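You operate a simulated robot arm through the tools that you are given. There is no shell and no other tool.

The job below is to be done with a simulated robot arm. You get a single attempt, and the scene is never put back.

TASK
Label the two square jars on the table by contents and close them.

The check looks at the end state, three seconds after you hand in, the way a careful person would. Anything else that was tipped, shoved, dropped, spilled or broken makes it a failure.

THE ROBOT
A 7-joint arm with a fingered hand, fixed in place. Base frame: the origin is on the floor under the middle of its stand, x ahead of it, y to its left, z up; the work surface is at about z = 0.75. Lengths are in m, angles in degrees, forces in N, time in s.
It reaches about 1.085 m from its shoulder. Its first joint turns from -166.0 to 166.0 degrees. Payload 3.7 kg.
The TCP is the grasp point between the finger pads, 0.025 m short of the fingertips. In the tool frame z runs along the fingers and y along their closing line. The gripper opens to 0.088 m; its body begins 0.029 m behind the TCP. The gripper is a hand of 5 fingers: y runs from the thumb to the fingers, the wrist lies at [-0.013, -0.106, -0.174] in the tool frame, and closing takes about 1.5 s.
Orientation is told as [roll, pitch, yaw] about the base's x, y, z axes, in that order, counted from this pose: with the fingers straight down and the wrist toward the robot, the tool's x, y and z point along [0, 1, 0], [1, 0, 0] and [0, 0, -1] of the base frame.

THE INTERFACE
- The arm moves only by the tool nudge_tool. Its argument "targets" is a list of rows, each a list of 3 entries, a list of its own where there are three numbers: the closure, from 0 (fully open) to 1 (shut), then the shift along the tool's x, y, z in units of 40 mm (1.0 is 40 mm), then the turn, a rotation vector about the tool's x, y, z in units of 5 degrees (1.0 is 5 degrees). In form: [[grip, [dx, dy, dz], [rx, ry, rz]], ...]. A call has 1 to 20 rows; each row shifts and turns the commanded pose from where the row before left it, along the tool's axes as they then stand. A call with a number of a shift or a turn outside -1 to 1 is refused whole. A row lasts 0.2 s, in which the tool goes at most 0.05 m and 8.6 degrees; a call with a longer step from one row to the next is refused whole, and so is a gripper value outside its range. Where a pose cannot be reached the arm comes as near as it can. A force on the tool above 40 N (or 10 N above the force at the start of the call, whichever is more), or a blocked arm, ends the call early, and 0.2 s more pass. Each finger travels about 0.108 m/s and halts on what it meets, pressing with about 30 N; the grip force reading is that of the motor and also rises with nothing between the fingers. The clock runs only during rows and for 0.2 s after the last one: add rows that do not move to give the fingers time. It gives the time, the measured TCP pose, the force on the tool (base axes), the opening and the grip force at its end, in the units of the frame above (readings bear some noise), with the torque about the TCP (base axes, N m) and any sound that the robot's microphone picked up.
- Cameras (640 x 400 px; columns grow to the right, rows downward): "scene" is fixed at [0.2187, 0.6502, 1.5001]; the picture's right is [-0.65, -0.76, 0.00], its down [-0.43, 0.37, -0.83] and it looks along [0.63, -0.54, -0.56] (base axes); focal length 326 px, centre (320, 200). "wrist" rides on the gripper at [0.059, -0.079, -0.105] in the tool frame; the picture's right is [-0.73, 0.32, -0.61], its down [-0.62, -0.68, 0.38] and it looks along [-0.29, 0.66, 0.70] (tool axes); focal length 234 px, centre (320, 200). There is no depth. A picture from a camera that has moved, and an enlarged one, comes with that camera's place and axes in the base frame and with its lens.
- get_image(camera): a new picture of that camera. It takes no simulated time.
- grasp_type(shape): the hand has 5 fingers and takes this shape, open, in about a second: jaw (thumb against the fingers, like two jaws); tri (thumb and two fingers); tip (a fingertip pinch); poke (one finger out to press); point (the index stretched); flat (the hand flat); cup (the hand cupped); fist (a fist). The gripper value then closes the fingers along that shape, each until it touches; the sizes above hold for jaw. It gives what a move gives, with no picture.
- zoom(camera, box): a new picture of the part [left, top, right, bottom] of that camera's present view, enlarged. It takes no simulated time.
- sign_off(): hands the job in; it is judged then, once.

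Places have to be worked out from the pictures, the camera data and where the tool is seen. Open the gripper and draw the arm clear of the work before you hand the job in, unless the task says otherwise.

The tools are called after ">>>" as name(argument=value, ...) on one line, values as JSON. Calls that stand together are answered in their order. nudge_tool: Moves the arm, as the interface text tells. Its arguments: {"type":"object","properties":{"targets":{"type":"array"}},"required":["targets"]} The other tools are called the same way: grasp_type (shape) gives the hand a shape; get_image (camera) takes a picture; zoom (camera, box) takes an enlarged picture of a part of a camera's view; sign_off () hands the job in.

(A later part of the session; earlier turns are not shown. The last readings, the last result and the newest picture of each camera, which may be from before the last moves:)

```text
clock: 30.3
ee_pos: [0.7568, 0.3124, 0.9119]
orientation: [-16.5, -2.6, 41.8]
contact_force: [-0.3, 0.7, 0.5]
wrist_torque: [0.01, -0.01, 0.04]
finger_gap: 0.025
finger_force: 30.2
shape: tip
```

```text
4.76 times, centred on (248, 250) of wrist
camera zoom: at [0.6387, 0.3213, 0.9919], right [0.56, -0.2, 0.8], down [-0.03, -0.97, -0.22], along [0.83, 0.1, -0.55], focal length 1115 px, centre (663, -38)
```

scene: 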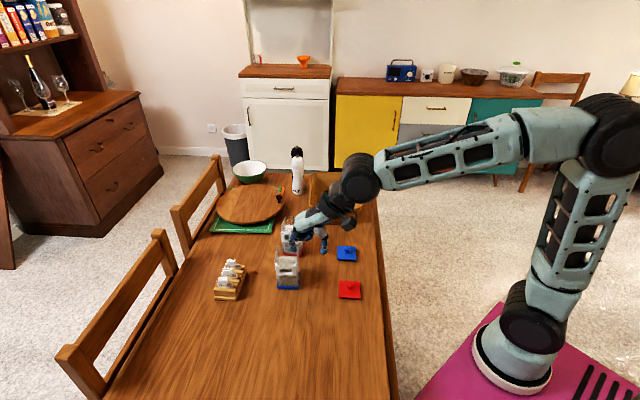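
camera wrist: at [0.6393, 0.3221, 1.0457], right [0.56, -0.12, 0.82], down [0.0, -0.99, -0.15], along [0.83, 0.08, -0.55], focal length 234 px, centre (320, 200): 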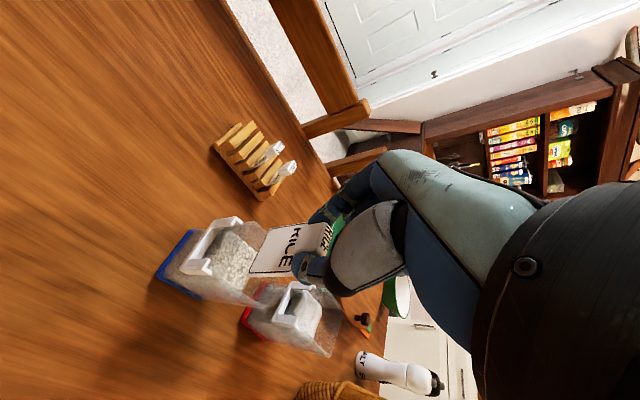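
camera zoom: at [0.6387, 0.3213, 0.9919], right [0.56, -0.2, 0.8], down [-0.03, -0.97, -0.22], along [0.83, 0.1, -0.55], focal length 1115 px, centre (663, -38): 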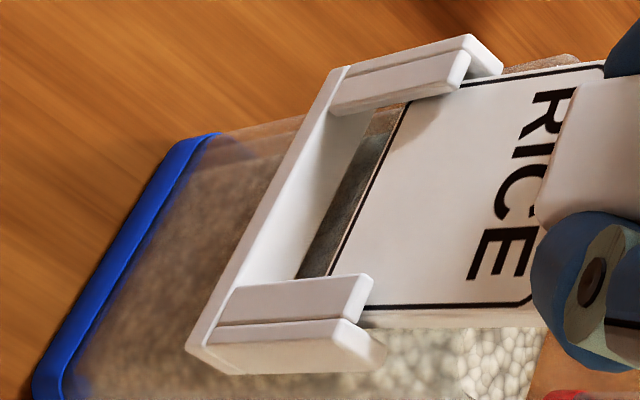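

Sliding freely. About 17 mm remain to the bar; I go down another 10 mm.

>>> nudge_tool(targets=[[0.82, [0.0284, -0.0045, 0.0958], [0, 0, 0]], [0.82, [0.0284, -0.0045, 0.0958], [0, 0, 0]], [0.82, [0.0142, -0.0023, 0.0479], [0, 0, 0]], [0.82, [0, 0, 0], [0, 0, 0]]])

>>> zoom(camera="scene", box=[272, 252, 302, 280])

>>> zoom(camera="wrist", box=[208, 208, 328, 310])

```text
clock: 31.3
ee_pos: [0.7559, 0.3123, 0.9001]
orientation: [-16.4, -2.6, 41.7]
contact_force: [-2.0, 1.1, 0.6]
wrist_torque: [0.03, -0.01, 0.02]
finger_gap: 0.025
finger_force: 30.1
shape: tip
```

```text
14.29 times, centred on (287, 266) of scene
camera zoom: at [0.2187, 0.6502, 1.5001], right [-0.65, -0.76, 0.0], down [-0.43, 0.37, -0.83], along [0.63, -0.54, -0.56], focal length 4654 px, centre (791, -743)
```

zoom: 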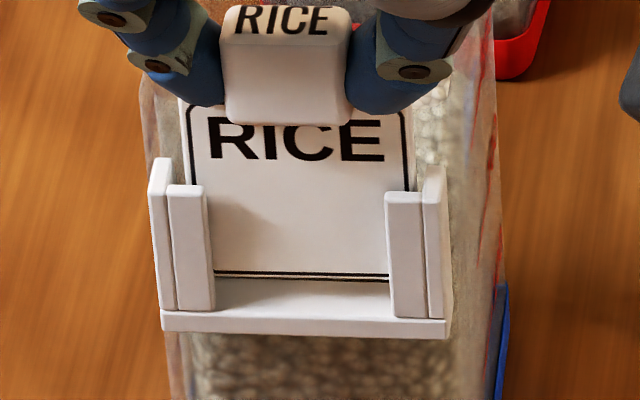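

```text
3.92 times, centred on (268, 259) of wrist
camera zoom: at [0.6384, 0.3211, 0.9818], right [0.56, -0.2, 0.8], down [-0.03, -0.97, -0.22], along [0.83, 0.1, -0.55], focal length 918 px, centre (524, -31)
```

zoom: 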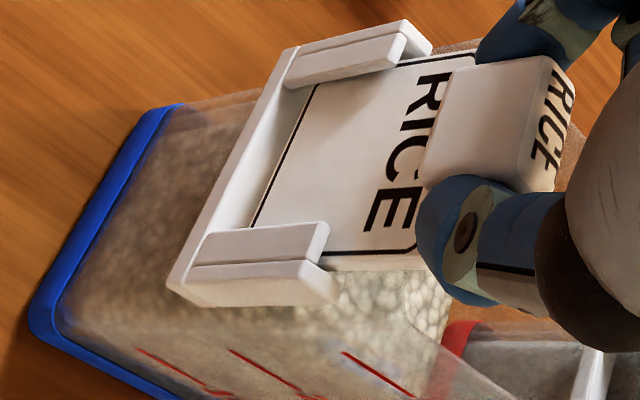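

A small backward push (≈2 N) is appearing against the jar, so I relieve it by moving 1.2 mm forward and check the jar hasn't shifted.

>>> nudge_tool(targets=[[0.82, [0.029, 0, -0.0085], [0, 0, 0]], [0.82, [0, 0, 0], [0, 0, 0]]])

>>> zoom(camera="scene", box=[268, 240, 308, 292])

>>> zoom(camera="wrist", box=[238, 208, 328, 290])

```text
clock: 31.9
ee_pos: [0.7556, 0.3139, 0.9025]
orientation: [-16.5, -2.6, 41.6]
contact_force: [0.3, 0.4, -0.8]
wrist_torque: [0.0, -0.01, 0.0]
finger_gap: 0.0248
finger_force: 30.1
shape: tip
```

```text
7.69 times, centred on (288, 266) of scene
camera zoom: at [0.2187, 0.6502, 1.5001], right [-0.65, -0.76, 0.0], down [-0.43, 0.37, -0.83], along [0.63, -0.54, -0.56], focal length 2506 px, centre (566, -308)
```

zoom: 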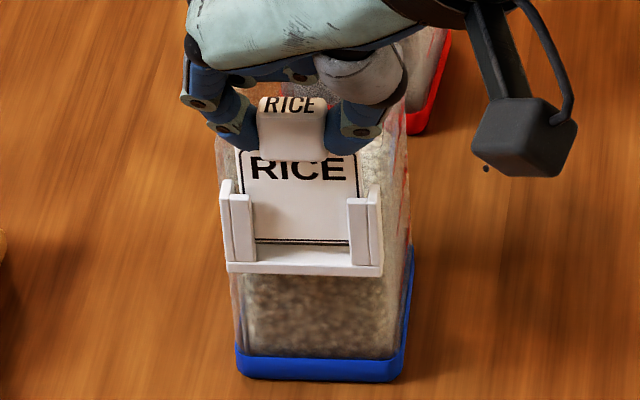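

```text
4.88 times, centred on (283, 249) of wrist
camera zoom: at [0.6379, 0.3223, 0.9822], right [0.56, -0.2, 0.8], down [-0.03, -0.97, -0.22], along [0.83, 0.1, -0.55], focal length 1142 px, centre (500, -39)
```

zoom: 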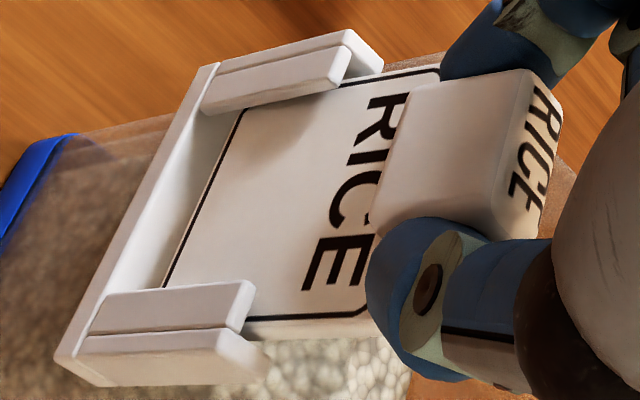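

Force is zero again and the jar is in place. About 8 mm remain; I lower 5 mm.

>>> nudge_tool(targets=[[0.82, [0.0177, -0.0028, 0.0599], [0, 0, 0]], [0.82, [0.0177, -0.0028, 0.0599], [0, 0, 0]], [0.82, [0, 0, 0], [0, 0, 0]]])

>>> zoom(camera="scene", box=[272, 252, 302, 280])

>>> zoom(camera="wrist", box=[238, 208, 328, 290])

```text
clock: 32.7
ee_pos: [0.7565, 0.3141, 0.8977]
orientation: [-16.4, -2.6, 41.8]
contact_force: [-0.6, 0.7, 1.6]
wrist_torque: [0.04, 0.0, 0.01]
finger_gap: 0.0251
finger_force: 30.3
shape: tip
```

```text
14.29 times, centred on (287, 266) of scene
camera zoom: at [0.2187, 0.6502, 1.5001], right [-0.65, -0.76, 0.0], down [-0.43, 0.37, -0.83], along [0.63, -0.54, -0.56], focal length 4654 px, centre (791, -743)
```

zoom: 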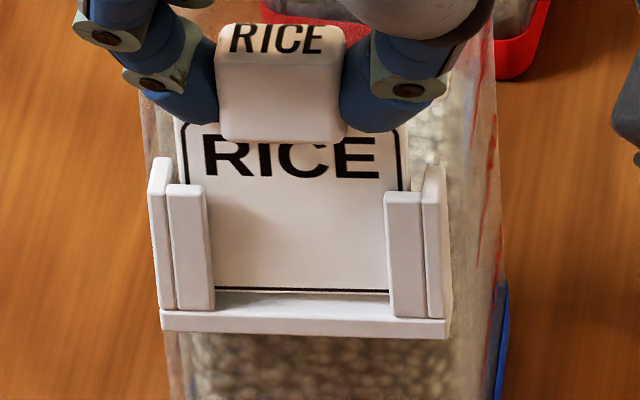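

```text
4.88 times, centred on (283, 249) of wrist
camera zoom: at [0.6389, 0.3223, 0.9775], right [0.56, -0.2, 0.8], down [-0.03, -0.97, -0.22], along [0.83, 0.1, -0.55], focal length 1142 px, centre (500, -39)
```

zoom: 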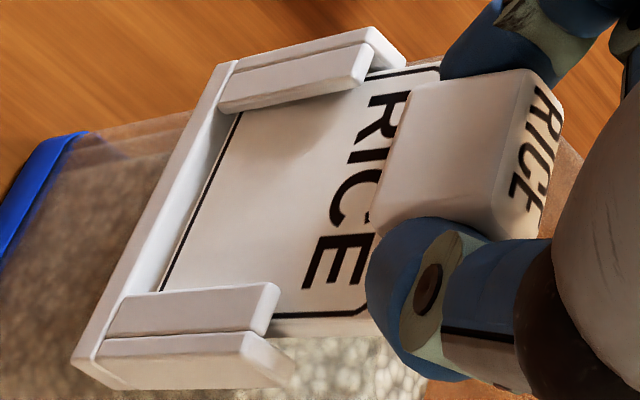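

Nearly seated (bottom line just above the bar). I lower 2 mm more and read the force.

>>> nudge_tool(targets=[[0.82, [0.0142, -0.0023, 0.0479], [0, 0, 0]], [0.82, [0, 0, 0], [0, 0, 0]]])

>>> zoom(camera="scene", box=[272, 252, 302, 280])

>>> zoom(camera="wrist", box=[238, 208, 328, 290])

```text
clock: 33.3
ee_pos: [0.7556, 0.3131, 0.8951]
orientation: [-16.5, -2.6, 41.7]
contact_force: [-1.9, 1.6, 2.7]
wrist_torque: [0.07, 0.0, 0.04]
finger_gap: 0.025
finger_force: 29.9
shape: tip
```

```text
14.29 times, centred on (287, 266) of scene
camera zoom: at [0.2187, 0.6502, 1.5001], right [-0.65, -0.76, 0.0], down [-0.43, 0.37, -0.83], along [0.63, -0.54, -0.56], focal length 4654 px, centre (791, -743)
```

zoom: 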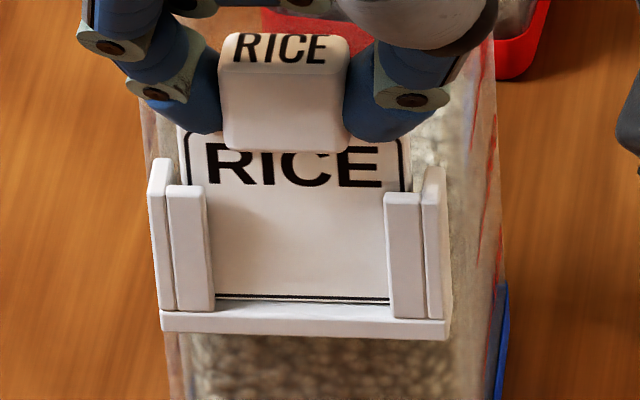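

```text
4.88 times, centred on (283, 249) of wrist
camera zoom: at [0.6383, 0.322, 0.9753], right [0.56, -0.2, 0.8], down [-0.03, -0.97, -0.22], along [0.83, 0.1, -0.55], focal length 1142 px, centre (500, -39)
```

zoom: 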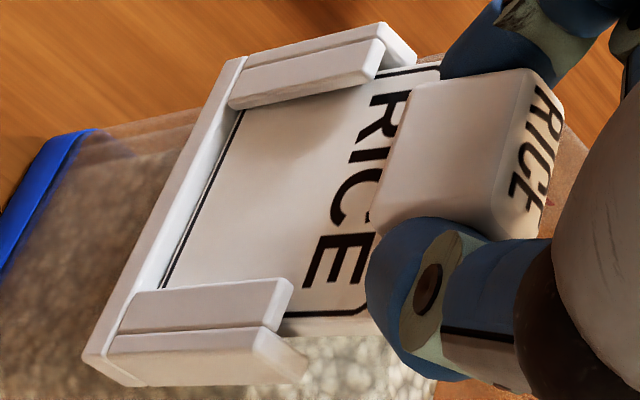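

Again ~2.5 N backward on the jar while nearly seated. I relieve 1.2 mm forward and then press down 1.5 mm gently.

>>> nudge_tool(targets=[[0.82, [0.029, 0, -0.0085], [0, 0, 0]], [0.82, [0, 0, 0], [0, 0, 0]], [0.82, [0.0106, -0.0017, 0.0359], [0, 0, 0]], [0.82, [0, 0, 0], [0, 0, 0]]])

>>> zoom(camera="scene", box=[272, 252, 302, 280])

>>> zoom(camera="wrist", box=[238, 208, 328, 290])

```text
clock: 34.3
ee_pos: [0.7537, 0.3149, 0.8955]
orientation: [-16.5, -2.7, 41.7]
contact_force: [-0.5, -0.1, 3.4]
wrist_torque: [0.0, 0.0, -0.03]
finger_gap: 0.0248
finger_force: 29.8
shape: tip
```

```text
14.29 times, centred on (287, 266) of scene
camera zoom: at [0.2187, 0.6502, 1.5001], right [-0.65, -0.76, 0.0], down [-0.43, 0.37, -0.83], along [0.63, -0.54, -0.56], focal length 4654 px, centre (791, -743)
```

zoom: 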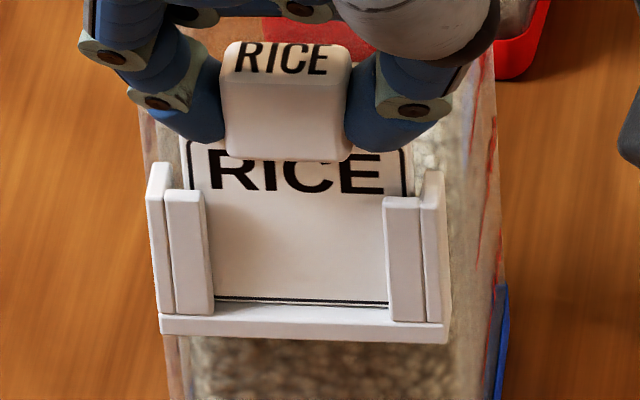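

```text
4.88 times, centred on (283, 249) of wrist
camera zoom: at [0.6365, 0.3231, 0.9746], right [0.56, -0.2, 0.8], down [-0.03, -0.97, -0.22], along [0.83, 0.1, -0.55], focal length 1142 px, centre (500, -39)
```

zoom: 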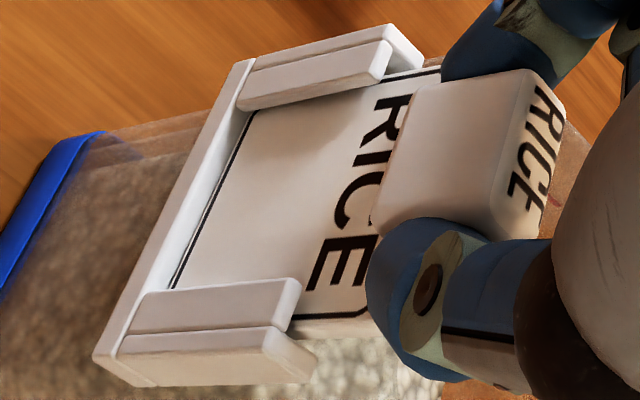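

Vertical force 3.4 N with no sideways force: the label is seated on the bar. I open the fingers in steps.

>>> nudge_tool(targets=[[0.74, [0, 0, 0], [0, 0, 0]], [0.68, [0, 0, 0], [0, 0, 0]], [0.6, [0, 0, 0], [0, 0, 0]], [0.5, [0, 0, 0], [0, 0, 0]], [0.4, [0, 0, 0], [0, 0, 0]], [0.4, [0, 0, 0], [0, 0, 0]]])

>>> zoom(camera="scene", box=[265, 240, 309, 284])

>>> zoom(camera="wrist", box=[228, 188, 338, 300])

```text
clock: 35.7
ee_pos: [0.7547, 0.3142, 0.8941]
orientation: [-16.5, -2.6, 41.7]
contact_force: [0.4, 0.4, 0.3]
wrist_torque: [-0.02, -0.01, -0.03]
finger_gap: 0.0528
finger_force: 0.0
shape: tip
```

```text
9.09 times, centred on (287, 262) of scene
camera zoom: at [0.2187, 0.6502, 1.5001], right [-0.65, -0.76, 0.0], down [-0.43, 0.37, -0.83], along [0.63, -0.54, -0.56], focal length 2962 px, centre (620, -364)
```

zoom: 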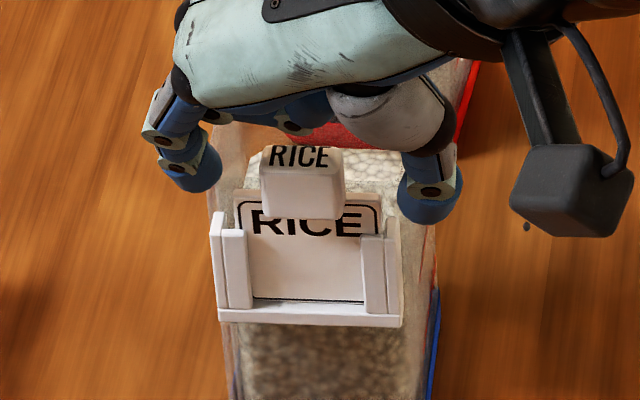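

```text
3.57 times, centred on (283, 244) of wrist
camera zoom: at [0.6366, 0.3231, 0.9743], right [0.56, -0.2, 0.8], down [-0.03, -0.97, -0.22], along [0.83, 0.1, -0.55], focal length 836 px, centre (452, 43)
```

zoom: 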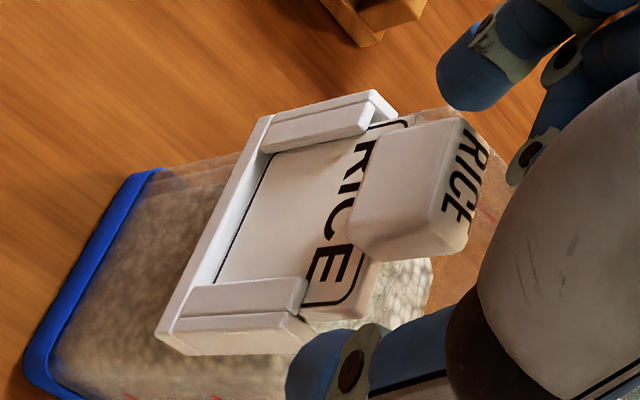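

RICE label is seated in the blue-base jar's holder and released. I lift straight up clear of it.

>>> nudge_tool(targets=[[0.4, [-0.106, 0.017, -0.36], [0, 0, 0]], [0.4, [-0.142, 0.023, -0.48], [0, 0, 0]], [0.4, [-0.213, 0.034, -0.718], [0, 0, 0]], [0.4, [-0.213, 0.034, -0.718], [0, 0, 0]], [0.4, [0, 0, 0], [0, 0, 0]]])

>>> get_image(camera="scene")

>>> zoom(camera="scene", box=[265, 210, 315, 295])

```text
clock: 36.9
ee_pos: [0.7546, 0.3162, 0.987]
orientation: [-16.5, -2.6, 41.6]
contact_force: [0.5, -0.3, -0.3]
wrist_torque: [0.02, 0.03, -0.01]
finger_gap: 0.0525
finger_force: 0.1
shape: tip
```

```text
taken
```

scene: 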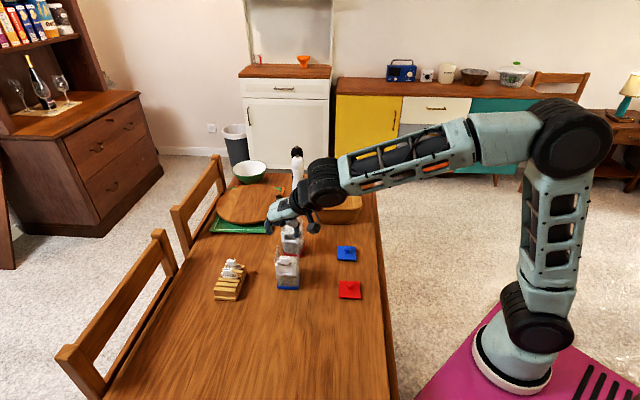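

```text
4.71 times, centred on (290, 252) of scene
camera zoom: at [0.2187, 0.6502, 1.5001], right [-0.65, -0.76, 0.0], down [-0.43, 0.37, -0.83], along [0.63, -0.54, -0.56], focal length 1533 px, centre (461, -47)
```

zoom: 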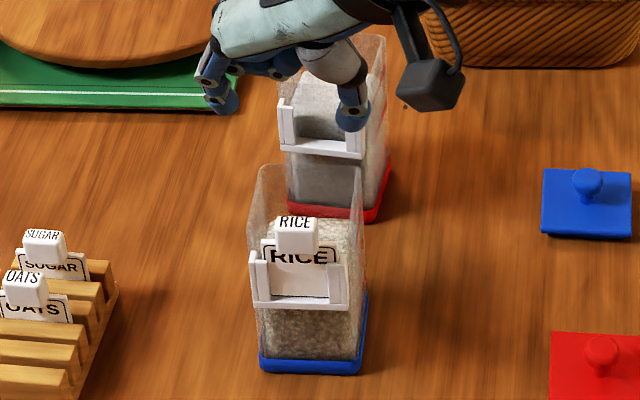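

The RICE label sits well. Now I restore the hand's orientation and travel at height to above the SUGAR label (estimated 70 mm behind RICE's slot).

>>> nudge_tool(targets=[[0.4, [0, 0, 0], [0.4, 0, 0]], [0.4, [0, 0, 0], [0, 0, -0.48]], [0.4, [0, 0, 0], [0, -0.5, 0]], [0.4, [-0.166, 0.862, 0.057], [0, 0, 0]], [0.4, [-0.166, 0.862, 0.057], [0, 0, 0]], [0.4, [-0.166, 0.862, 0.057], [0, 0, 0]], [0.4, [-0.166, 0.862, 0.057], [0, 0, 0]], [0.4, [-0.166, 0.862, 0.057], [0, 0, 0]], [0.4, [0, 0, 0], [0, 0, 0]]])

>>> get_image(camera="wrist")

>>> zoom(camera="wrist", box=[120, 215, 260, 335])

```text
clock: 38.9
ee_pos: [0.902, 0.4069, 0.99]
orientation: [-19.1, 0.0, 43.4]
contact_force: [-0.5, -0.3, 0.0]
wrist_torque: [0.01, -0.01, -0.03]
finger_gap: 0.0526
finger_force: 0.1
shape: tip
```

```text
taken
camera wrist: at [0.7843, 0.4168, 1.0706], right [0.57, -0.13, 0.81], down [0.0, -0.99, -0.16], along [0.82, 0.09, -0.56], focal length 234 px, centre (320, 200)
```

wrist: 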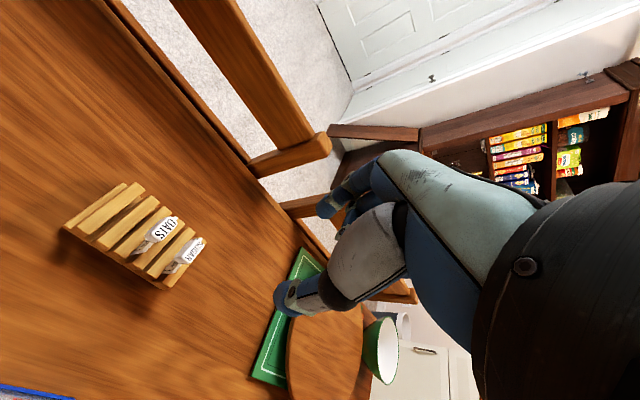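

```text
3.33 times, centred on (190, 275) of wrist
camera zoom: at [0.7843, 0.4168, 1.0706], right [0.57, -0.13, 0.81], down [0.0, -0.99, -0.16], along [0.82, 0.09, -0.56], focal length 781 px, centre (753, -50)
```

zoom: 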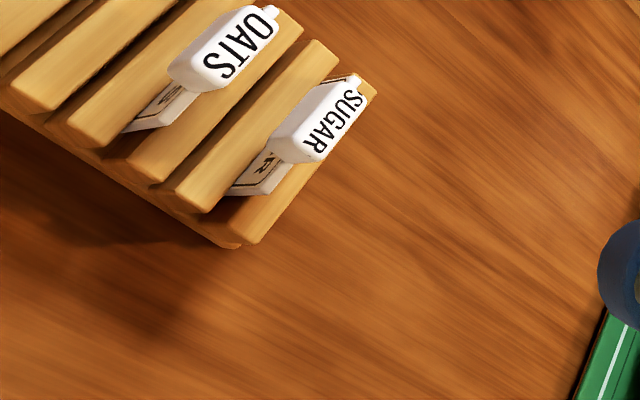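

SUGAR's tab triangulates to about (0.9075, 0.4028), consistent with the rack spacing. I descend to ~30 mm above grasp height.

>>> nudge_tool(targets=[[0.45, [0.27, 0.019, 0.753], [0, 0, 0]], [0.45, [0.27, 0.019, 0.753], [0, 0, 0]], [0.45, [0.27, 0.019, 0.753], [0, 0, 0]], [0.45, [0.27, 0.019, 0.753], [0, 0, 0]], [0.45, [0, 0, 0], [0, 0, 0]]])

>>> zoom(camera="wrist", box=[230, 170, 390, 320])

>>> zoom(camera="scene", box=[205, 225, 265, 300])

```text
clock: 40.1
ee_pos: [0.9043, 0.4121, 0.8611]
orientation: [-19.0, 0.0, 43.5]
contact_force: [0.3, -1.1, 0.8]
wrist_torque: [0.01, 0.02, -0.02]
finger_gap: 0.0489
finger_force: 0.0
shape: tip
```

```text
2.67 times, centred on (310, 245) of wrist
camera zoom: at [0.7869, 0.421, 0.9408], right [0.57, -0.13, 0.81], down [0.0, -0.99, -0.16], along [0.82, 0.09, -0.56], focal length 624 px, centre (347, 80)
```

zoom: 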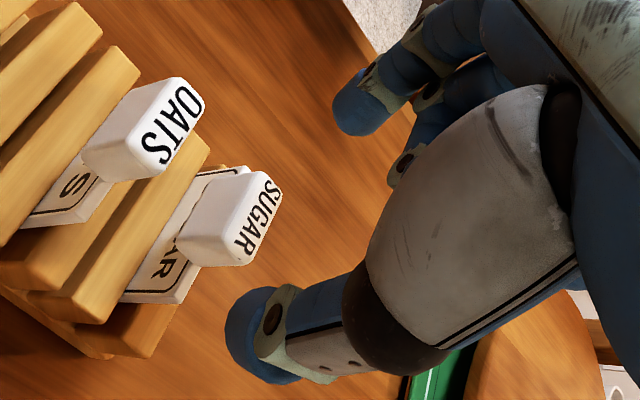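

```text
5.33 times, centred on (235, 262) of scene
camera zoom: at [0.2187, 0.6502, 1.5001], right [-0.65, -0.76, 0.0], down [-0.43, 0.37, -0.83], along [0.63, -0.54, -0.56], focal length 1738 px, centre (773, -133)
```

zoom: 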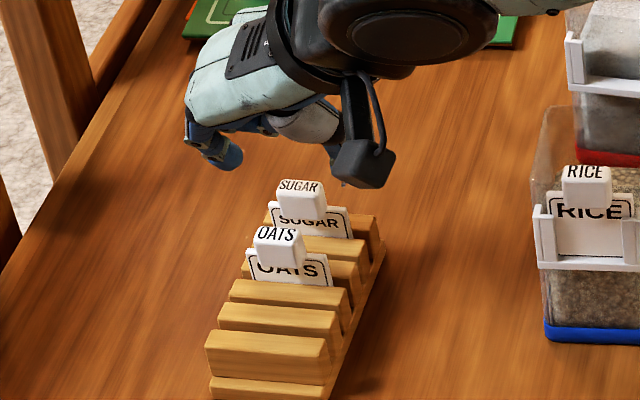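

The tab is roughly centred between the fingers, slightly further back than the pinch line. I descend 30 mm while shifting 4 mm back, fingers open.

>>> nudge_tool(targets=[[0.42, [0.0503, 0.004, 0.247], [0, 0, 0]], [0.42, [0.0503, 0.004, 0.247], [0, 0, 0]], [0.42, [0.0503, 0.004, 0.247], [0, 0, 0]], [0.42, [0, 0, 0], [0, 0, 0]]])

>>> zoom(camera="wrist", box=[260, 190, 360, 300])

>>> zoom(camera="scene", box=[216, 240, 246, 270])

```text
clock: 41.1
ee_pos: [0.9089, 0.4075, 0.8304]
orientation: [-19.0, 0.0, 43.4]
contact_force: [0.0, -0.4, -0.1]
wrist_torque: [0.02, 0.03, 0.0]
finger_gap: 0.0507
finger_force: 0.0
shape: tip
```

```text
3.64 times, centred on (310, 245) of wrist
camera zoom: at [0.7907, 0.4183, 0.9114], right [0.57, -0.13, 0.81], down [0.0, -0.99, -0.16], along [0.82, 0.09, -0.56], focal length 852 px, centre (356, 36)
```

zoom: 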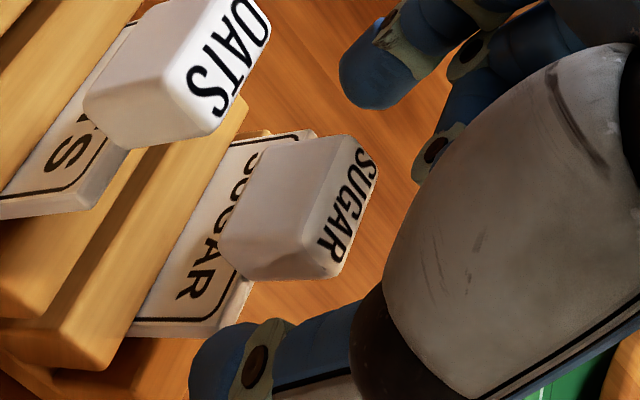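

```text
13.33 times, centred on (231, 255) of scene
camera zoom: at [0.2187, 0.6502, 1.5001], right [-0.65, -0.76, 0.0], down [-0.43, 0.37, -0.83], along [0.63, -0.54, -0.56], focal length 4344 px, centre (1507, -533)
```

zoom: 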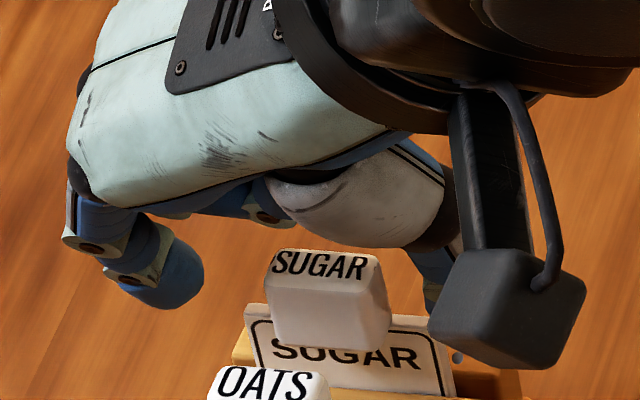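

Compared with the RICE grasp view, the hand should be ~2 mm lower and ~1.4 mm further forward; laterally it is centred. I adjust and then close gradually.

>>> nudge_tool(targets=[[0.45, [0.049, 0, 0.036], [0, 0, 0]], [0.5, [0, 0, 0], [0, 0, 0]], [0.5, [0, 0, 0], [0, 0, 0]]])

>>> zoom(camera="wrist", box=[260, 190, 360, 300])

>>> zoom(camera="scene", box=[216, 240, 246, 270])

```text
clock: 41.9
ee_pos: [0.9069, 0.4095, 0.8292]
orientation: [-19.1, 0.0, 43.3]
contact_force: [-0.6, -0.5, 0.0]
wrist_torque: [0.01, 0.02, 0.0]
finger_gap: 0.0448
finger_force: 0.1
shape: tip
```

```text
3.64 times, centred on (310, 245) of wrist
camera zoom: at [0.7896, 0.4191, 0.9094], right [0.57, -0.13, 0.81], down [0.0, -0.99, -0.16], along [0.82, 0.09, -0.56], focal length 852 px, centre (356, 36)
```

zoom: 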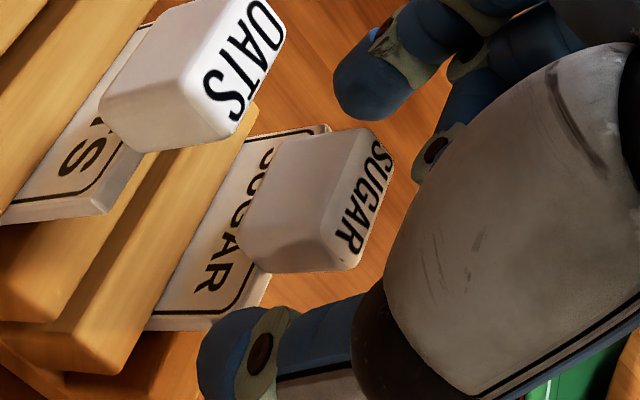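

```text
13.33 times, centred on (231, 255) of scene
camera zoom: at [0.2187, 0.6502, 1.5001], right [-0.65, -0.76, 0.0], down [-0.43, 0.37, -0.83], along [0.63, -0.54, -0.56], focal length 4344 px, centre (1507, -533)
```

zoom: 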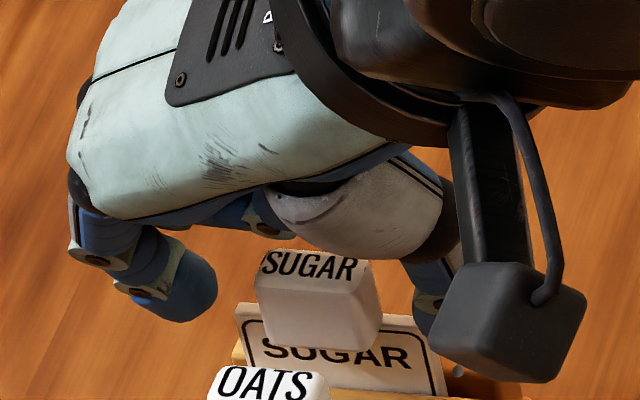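

The SUGAR label slid ~1.7 mm toward +w in its slot, so the thumb tip probably brushed the plate's shoulder. I raise 2 mm before closing further.

>>> nudge_tool(targets=[[0.47, [-0.0164, 0.02, -0.0473], [0, 0, 0]], [0.47, [0, 0, 0], [0, 0, 0]]])

>>> zoom(camera="wrist", box=[260, 190, 360, 300])

>>> zoom(camera="scene", box=[216, 240, 246, 270])

```text
clock: 42.5
ee_pos: [0.9087, 0.4102, 0.8309]
orientation: [-19.0, 0.0, 43.5]
contact_force: [-0.3, 1.2, 0.6]
wrist_torque: [0.03, 0.0, 0.01]
finger_gap: 0.046
finger_force: 0.1
shape: tip
```

```text
3.64 times, centred on (310, 245) of wrist
camera zoom: at [0.7909, 0.4201, 0.9114], right [0.57, -0.13, 0.81], down [0.0, -0.99, -0.16], along [0.82, 0.09, -0.56], focal length 852 px, centre (356, 36)
```

zoom: 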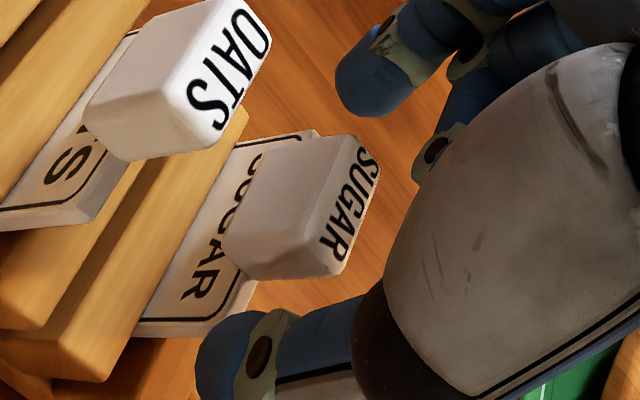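

```text
13.33 times, centred on (231, 255) of scene
camera zoom: at [0.2187, 0.6502, 1.5001], right [-0.65, -0.76, 0.0], down [-0.43, 0.37, -0.83], along [0.63, -0.54, -0.56], focal length 4344 px, centre (1507, -533)
```

zoom: 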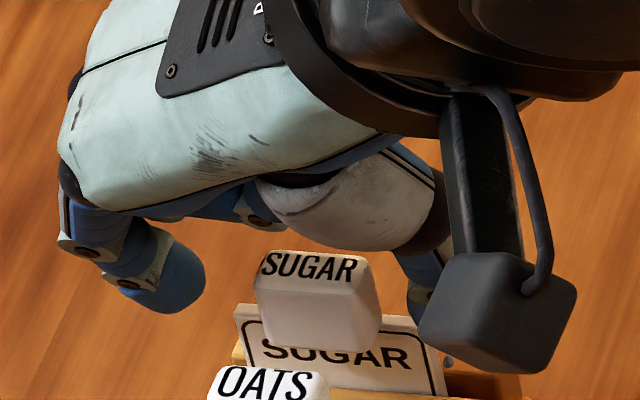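

Label stays centred between the fingertips now. I lower 1 mm and close gradually on the tab.

>>> nudge_tool(targets=[[0.5, [0.0082, 0, 0.0236], [0, 0, 0]], [0.56, [0, 0, 0], [0, 0, 0]], [0.6, [0, 0, 0], [0, 0, 0]], [0.64, [0, 0, 0], [0, 0, 0]], [0.68, [0, 0, 0], [0, 0, 0]], [0.71, [0, 0, 0], [0, 0, 0]], [0.74, [0, 0, 0], [0, 0, 0]], [0.78, [0, 0, 0], [0, 0, 0]], [0.82, [0, 0, 0], [0, 0, 0]], [0.82, [0, 0, 0], [0, 0, 0]]])

>>> zoom(camera="wrist", box=[260, 190, 360, 300])

>>> zoom(camera="scene", box=[216, 240, 246, 270])

```text
clock: 44.7
ee_pos: [0.9078, 0.4093, 0.8307]
orientation: [-18.9, 0.0, 43.3]
contact_force: [-1.2, -0.2, 2.6]
wrist_torque: [-0.06, 0.02, -0.02]
finger_gap: 0.0253
finger_force: 30.1
shape: tip
```

```text
3.64 times, centred on (310, 245) of wrist
camera zoom: at [0.7909, 0.4196, 0.9106], right [0.57, -0.13, 0.81], down [0.0, -0.99, -0.16], along [0.82, 0.09, -0.56], focal length 852 px, centre (356, 36)
```

zoom: 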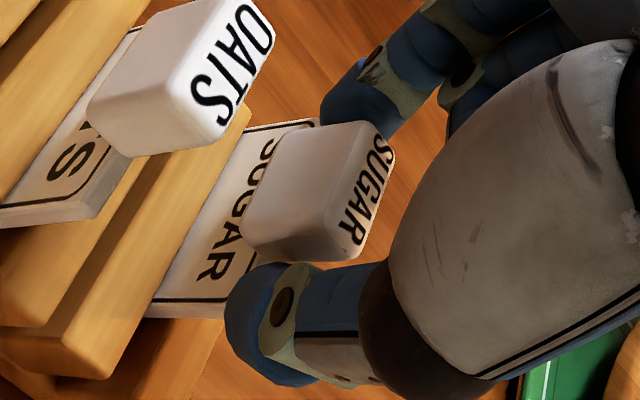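

```text
13.33 times, centred on (231, 255) of scene
camera zoom: at [0.2187, 0.6502, 1.5001], right [-0.65, -0.76, 0.0], down [-0.43, 0.37, -0.83], along [0.63, -0.54, -0.56], focal length 4344 px, centre (1507, -533)
```

zoom: 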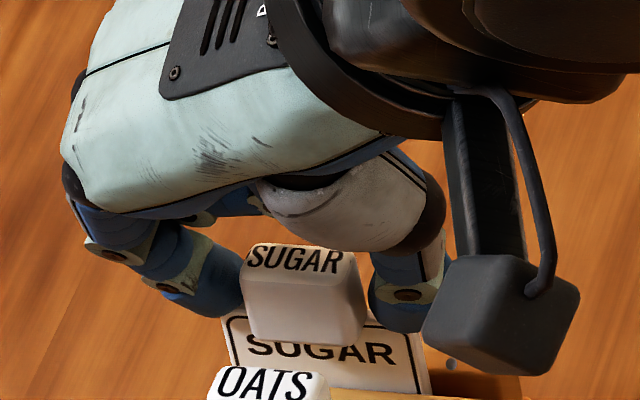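

SUGAR's tab is pinched (25.3 mm, 30 N). I lift straight up slowly.

>>> nudge_tool(targets=[[0.82, [-0.0818, 0, -0.2363], [0, 0, 0]], [0.82, [-0.0818, 0, -0.2363], [0, 0, 0]], [0.82, [-0.0818, 0, -0.2363], [0, 0, 0]], [0.82, [-0.0818, 0, -0.2363], [0, 0, 0]], [0.82, [-0.1227, 0, -0.3544], [0, 0, 0]], [0.82, [-0.1227, 0, -0.3544], [0, 0, 0]], [0.82, [-0.1227, 0, -0.3544], [0, 0, 0]], [0.82, [-0.1227, 0, -0.3544], [0, 0, 0]], [0.82, [-0.1227, 0, -0.3544], [0, 0, 0]], [0.82, [-0.1227, 0, -0.3544], [0, 0, 0]], [0.82, [0, 0, 0], [0, 0, 0]]])

>>> zoom(camera="scene", box=[195, 215, 275, 305])

>>> zoom(camera="wrist", box=[240, 200, 350, 300])

>>> zoom(camera="scene", box=[270, 205, 315, 260])

```text
clock: 47.1
ee_pos: [0.908, 0.4106, 0.9623]
orientation: [-18.9, 0.0, 43.4]
contact_force: [-0.2, -0.4, -0.1]
wrist_torque: [0.0, -0.05, 0.02]
finger_gap: 0.0255
finger_force: 29.8
shape: tip
```

```text
4.44 times, centred on (235, 260) of scene
camera zoom: at [0.2187, 0.6502, 1.5001], right [-0.65, -0.76, 0.0], down [-0.43, 0.37, -0.83], along [0.63, -0.54, -0.56], focal length 1448 px, centre (698, -67)
```

zoom: 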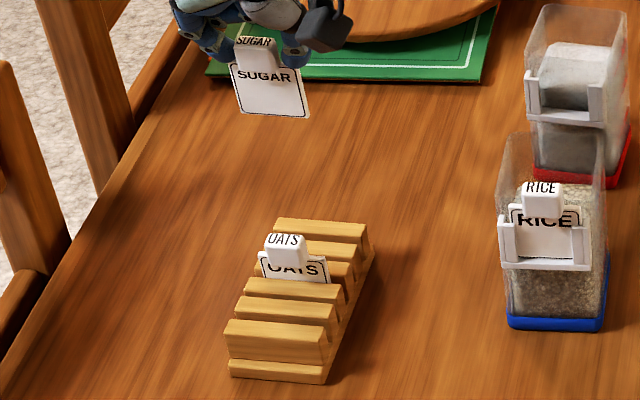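

```text
4.00 times, centred on (295, 250) of wrist
camera zoom: at [0.7915, 0.4216, 1.0418], right [0.57, -0.13, 0.81], down [0.0, -0.99, -0.16], along [0.82, 0.09, -0.56], focal length 937 px, centre (420, 0)
```

zoom: 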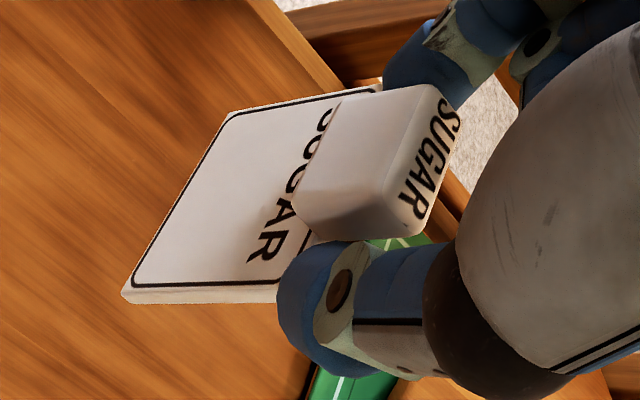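

```text
7.27 times, centred on (292, 232) of scene
camera zoom: at [0.2187, 0.6502, 1.5001], right [-0.65, -0.76, 0.0], down [-0.43, 0.37, -0.83], along [0.63, -0.54, -0.56], focal length 2369 px, centre (520, -36)
```

zoom: 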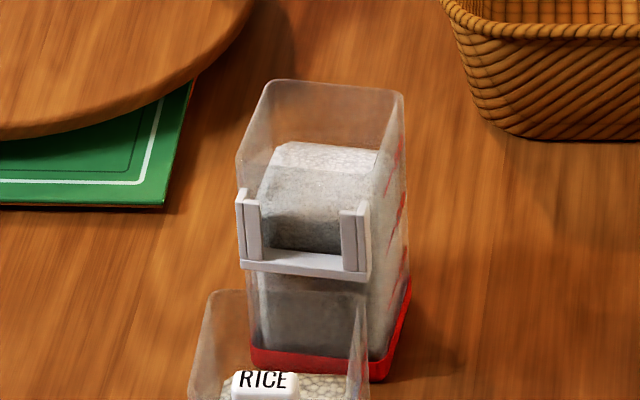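

The SUGAR label is out and the rack with OATS is undisturbed. I measure the label's attitude and the red-base jar's holder before moving.

>>> zoom(camera="scene", box=[213, 222, 235, 243])

>>> zoom(camera="scene", box=[279, 224, 306, 250])

```text
16.00 times, centred on (224, 232) of scene
camera zoom: at [0.2187, 0.6502, 1.5001], right [-0.65, -0.76, 0.0], down [-0.43, 0.37, -0.83], along [0.63, -0.54, -0.56], focal length 5212 px, centre (1856, -320)
```

zoom: 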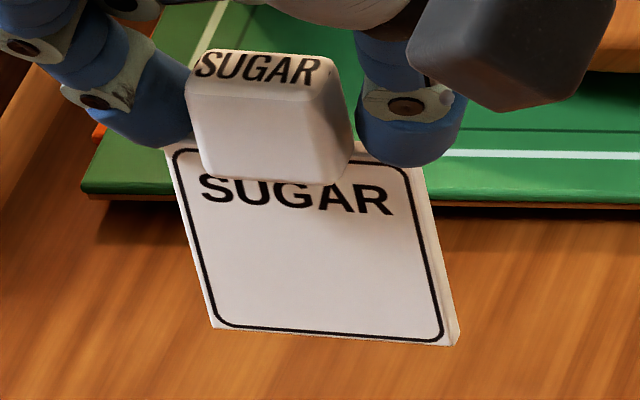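

```text
15.38 times, centred on (292, 237) of scene
camera zoom: at [0.2187, 0.6502, 1.5001], right [-0.65, -0.76, 0.0], down [-0.43, 0.37, -0.83], along [0.63, -0.54, -0.56], focal length 5012 px, centre (743, -369)
```

zoom: 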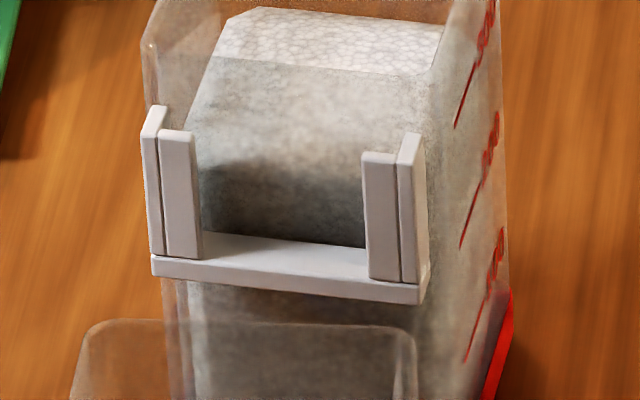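

The SUGAR label hangs square (yaw ≈ 43°, ~2° lean), and the red-base jar's holder is at yaw ≈ 40.5° with its bar front near (0.861, 0.221). I raise, turn −2.7° in yaw and +2.3° in pitch, and carry it over.

>>> nudge_tool(targets=[[0.82, [-0.098, 0, -0.2835], [0, 0, 0]], [0.82, [0, 0, 0], [0, 0, 0.54]], [0.82, [0, 0, 0], [0, 0.46, 0]], [0.82, [-0.522, -0.795, 0.157], [0, 0, 0]], [0.82, [-0.522, -0.795, 0.157], [0, 0, 0]], [0.82, [-0.522, -0.795, 0.157], [0, 0, 0]], [0.82, [-0.522, -0.795, 0.157], [0, 0, 0]], [0.82, [-0.522, -0.795, 0.157], [0, 0, 0]], [0.82, [0, 0, 0], [0, 0, 0]]])

>>> zoom(camera="scene", box=[270, 205, 315, 260])

>>> zoom(camera="wrist", box=[195, 200, 315, 300])

```text
clock: 49.1
ee_pos: [0.8601, 0.2237, 0.9682]
orientation: [-16.7, -0.9, 40.8]
contact_force: [-0.7, 0.8, -0.4]
wrist_torque: [0.01, 0.0, 0.0]
finger_gap: 0.0258
finger_force: 30.3
shape: tip
```

```text
7.27 times, centred on (292, 232) of scene
camera zoom: at [0.2187, 0.6502, 1.5001], right [-0.65, -0.76, 0.0], down [-0.43, 0.37, -0.83], along [0.63, -0.54, -0.56], focal length 2369 px, centre (520, -36)
```

zoom: 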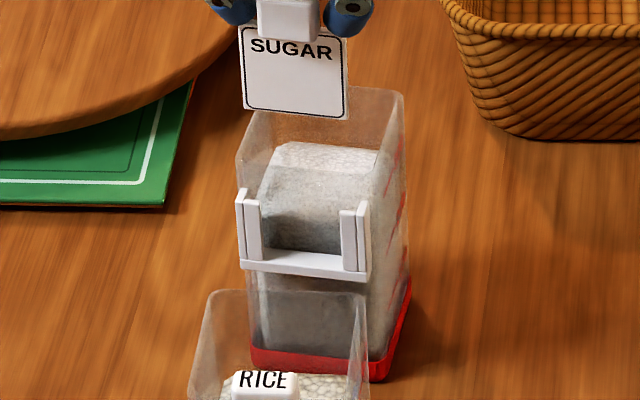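

```text
4.00 times, centred on (255, 250) of wrist
camera zoom: at [0.7447, 0.2356, 1.0515], right [0.58, -0.19, 0.79], down [-0.05, -0.98, -0.2], along [0.82, 0.07, -0.57], focal length 937 px, centre (580, 0)
```

zoom: 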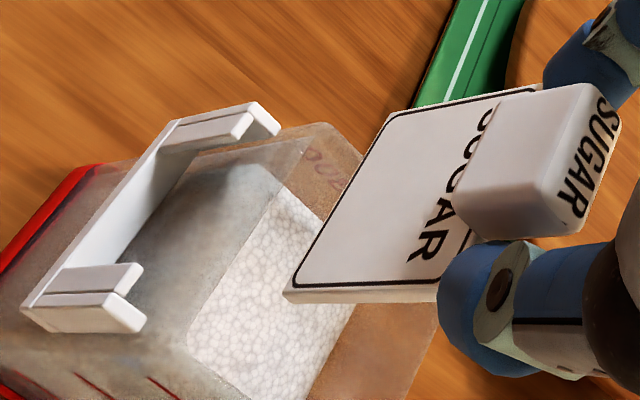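

Both label and holder are in view and nearly parallel. I zoom in for exact offsets.

>>> zoom(camera="wrist", box=[195, 215, 275, 290])

>>> zoom(camera="scene", box=[276, 212, 306, 250])

```text
5.33 times, centred on (235, 252) of wrist
camera zoom: at [0.7447, 0.2356, 1.0515], right [0.58, -0.19, 0.79], down [-0.05, -0.98, -0.2], along [0.82, 0.07, -0.57], focal length 1249 px, centre (773, -80)
```

zoom: 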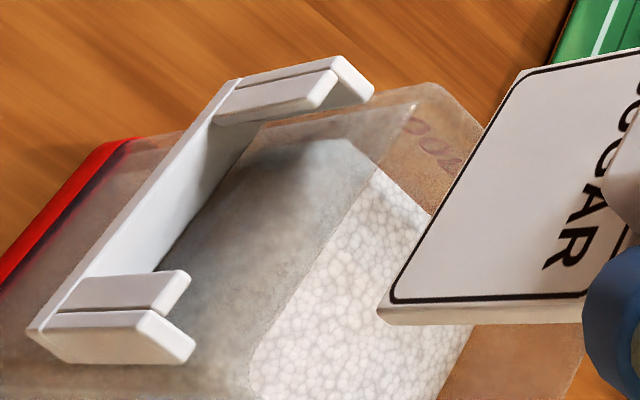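

```text
10.53 times, centred on (291, 231) of scene
camera zoom: at [0.2187, 0.6502, 1.5001], right [-0.65, -0.76, 0.0], down [-0.43, 0.37, -0.83], along [0.63, -0.54, -0.56], focal length 3429 px, centre (625, -126)
```

zoom: 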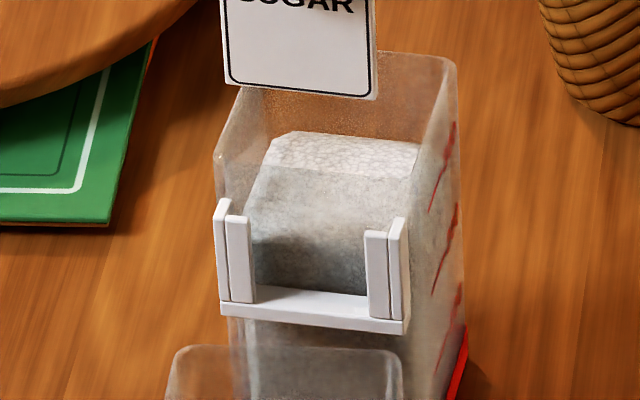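

Both cameras agree the label is ~4–5 mm too far back and ~2.8 mm too far to +w. I correct that and lower 26 mm, staying just above the rim.

>>> nudge_tool(targets=[[0.82, [0.105, -0.07, -0.0325], [0, 0, 0]], [0.82, [0.0934, -0.0051, 0.3112], [0, 0, 0]], [0.82, [0.0934, -0.0051, 0.3112], [0, 0, 0]], [0.82, [0, 0, 0], [0, 0, 0]]])

>>> zoom(camera="scene", box=[278, 222, 306, 250])

>>> zoom(camera="wrist", box=[205, 208, 285, 292])

```text
clock: 50.1
ee_pos: [0.8561, 0.2254, 0.9424]
orientation: [-16.7, -1.0, 40.9]
contact_force: [-0.2, 0.8, 0.6]
wrist_torque: [-0.02, 0.03, -0.01]
finger_gap: 0.0255
finger_force: 30.1
shape: tip
```

```text
14.29 times, centred on (292, 236) of scene
camera zoom: at [0.2187, 0.6502, 1.5001], right [-0.65, -0.76, 0.0], down [-0.43, 0.37, -0.83], along [0.63, -0.54, -0.56], focal length 4654 px, centre (720, -314)
```

zoom: 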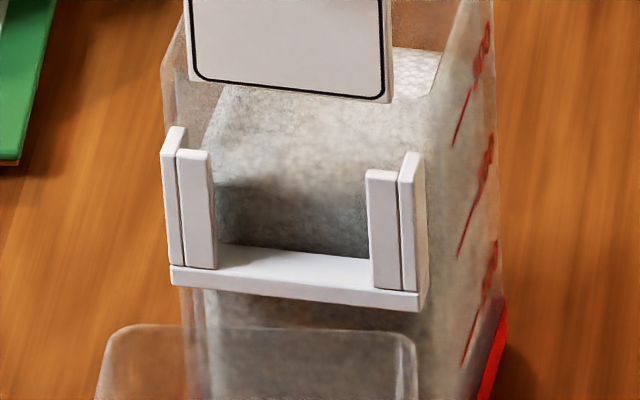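

```text
4.76 times, centred on (245, 250) of wrist
camera zoom: at [0.7403, 0.2378, 1.0256], right [0.58, -0.19, 0.8], down [-0.05, -0.98, -0.2], along [0.82, 0.07, -0.57], focal length 1115 px, centre (677, -38)
```

zoom: 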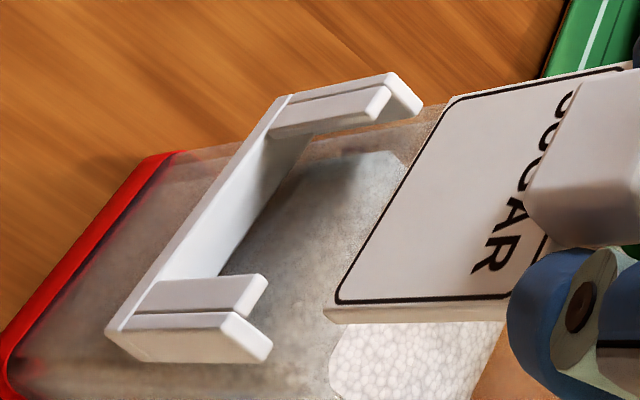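

The label is parallel, laterally centred within 0.5 mm, and about 3 mm behind the lips' back edge, close to the value that worked for RICE. I lower 12 mm and check.

>>> nudge_tool(targets=[[0.82, [0.0431, -0.0024, 0.1436], [0, 0, 0]], [0.82, [0.0431, -0.0024, 0.1436], [0, 0, 0]], [0.82, [0, 0, 0], [0, 0, 0]]])

>>> zoom(camera="scene", box=[278, 222, 306, 250])

>>> zoom(camera="wrist", box=[205, 208, 285, 292])

```text
clock: 50.9
ee_pos: [0.8549, 0.2248, 0.9321]
orientation: [-16.7, -0.9, 40.9]
contact_force: [0.2, 0.4, 0.2]
wrist_torque: [0.02, -0.02, -0.03]
finger_gap: 0.0256
finger_force: 29.8
shape: tip
```

```text
14.29 times, centred on (292, 236) of scene
camera zoom: at [0.2187, 0.6502, 1.5001], right [-0.65, -0.76, 0.0], down [-0.43, 0.37, -0.83], along [0.63, -0.54, -0.56], focal length 4654 px, centre (720, -314)
```

zoom: 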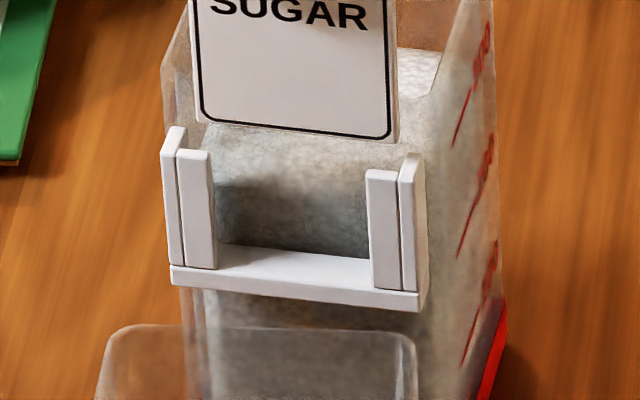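

```text
4.76 times, centred on (245, 250) of wrist
camera zoom: at [0.7395, 0.2374, 1.0151], right [0.58, -0.19, 0.79], down [-0.05, -0.98, -0.2], along [0.82, 0.07, -0.57], focal length 1115 px, centre (677, -38)
```

zoom: 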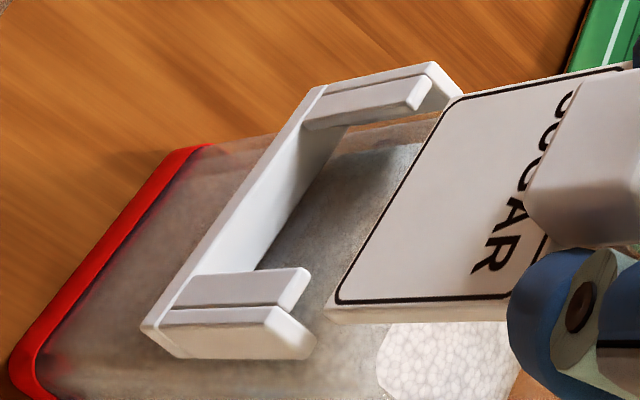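

Still no contact, centred. I lower 5 mm more, to just below the lip tops.

>>> nudge_tool(targets=[[0.82, [0.018, -0.001, 0.0599], [0, 0, 0]], [0.82, [0.018, -0.001, 0.0599], [0, 0, 0]], [0.82, [0, 0, 0], [0, 0, 0]]])

>>> zoom(camera="scene", box=[278, 222, 306, 250])

>>> zoom(camera="wrist", box=[205, 208, 285, 292])

```text
clock: 51.7
ee_pos: [0.8562, 0.2248, 0.9269]
orientation: [-16.7, -1.0, 41.0]
contact_force: [-0.9, 0.1, 0.2]
wrist_torque: [-0.02, 0.0, 0.02]
finger_gap: 0.0257
finger_force: 29.8
shape: tip
```

```text
14.29 times, centred on (292, 236) of scene
camera zoom: at [0.2187, 0.6502, 1.5001], right [-0.65, -0.76, 0.0], down [-0.43, 0.37, -0.83], along [0.63, -0.54, -0.56], focal length 4654 px, centre (720, -314)
```

zoom: 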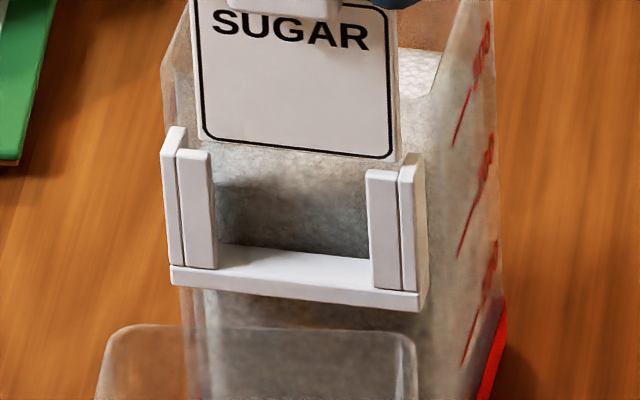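

```text
4.76 times, centred on (245, 250) of wrist
camera zoom: at [0.7396, 0.2371, 1.0095], right [0.58, -0.19, 0.79], down [-0.05, -0.98, -0.2], along [0.82, 0.07, -0.57], focal length 1115 px, centre (677, -38)
```

zoom: 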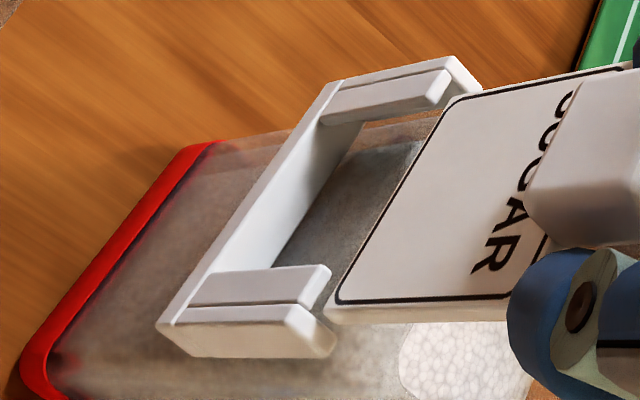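

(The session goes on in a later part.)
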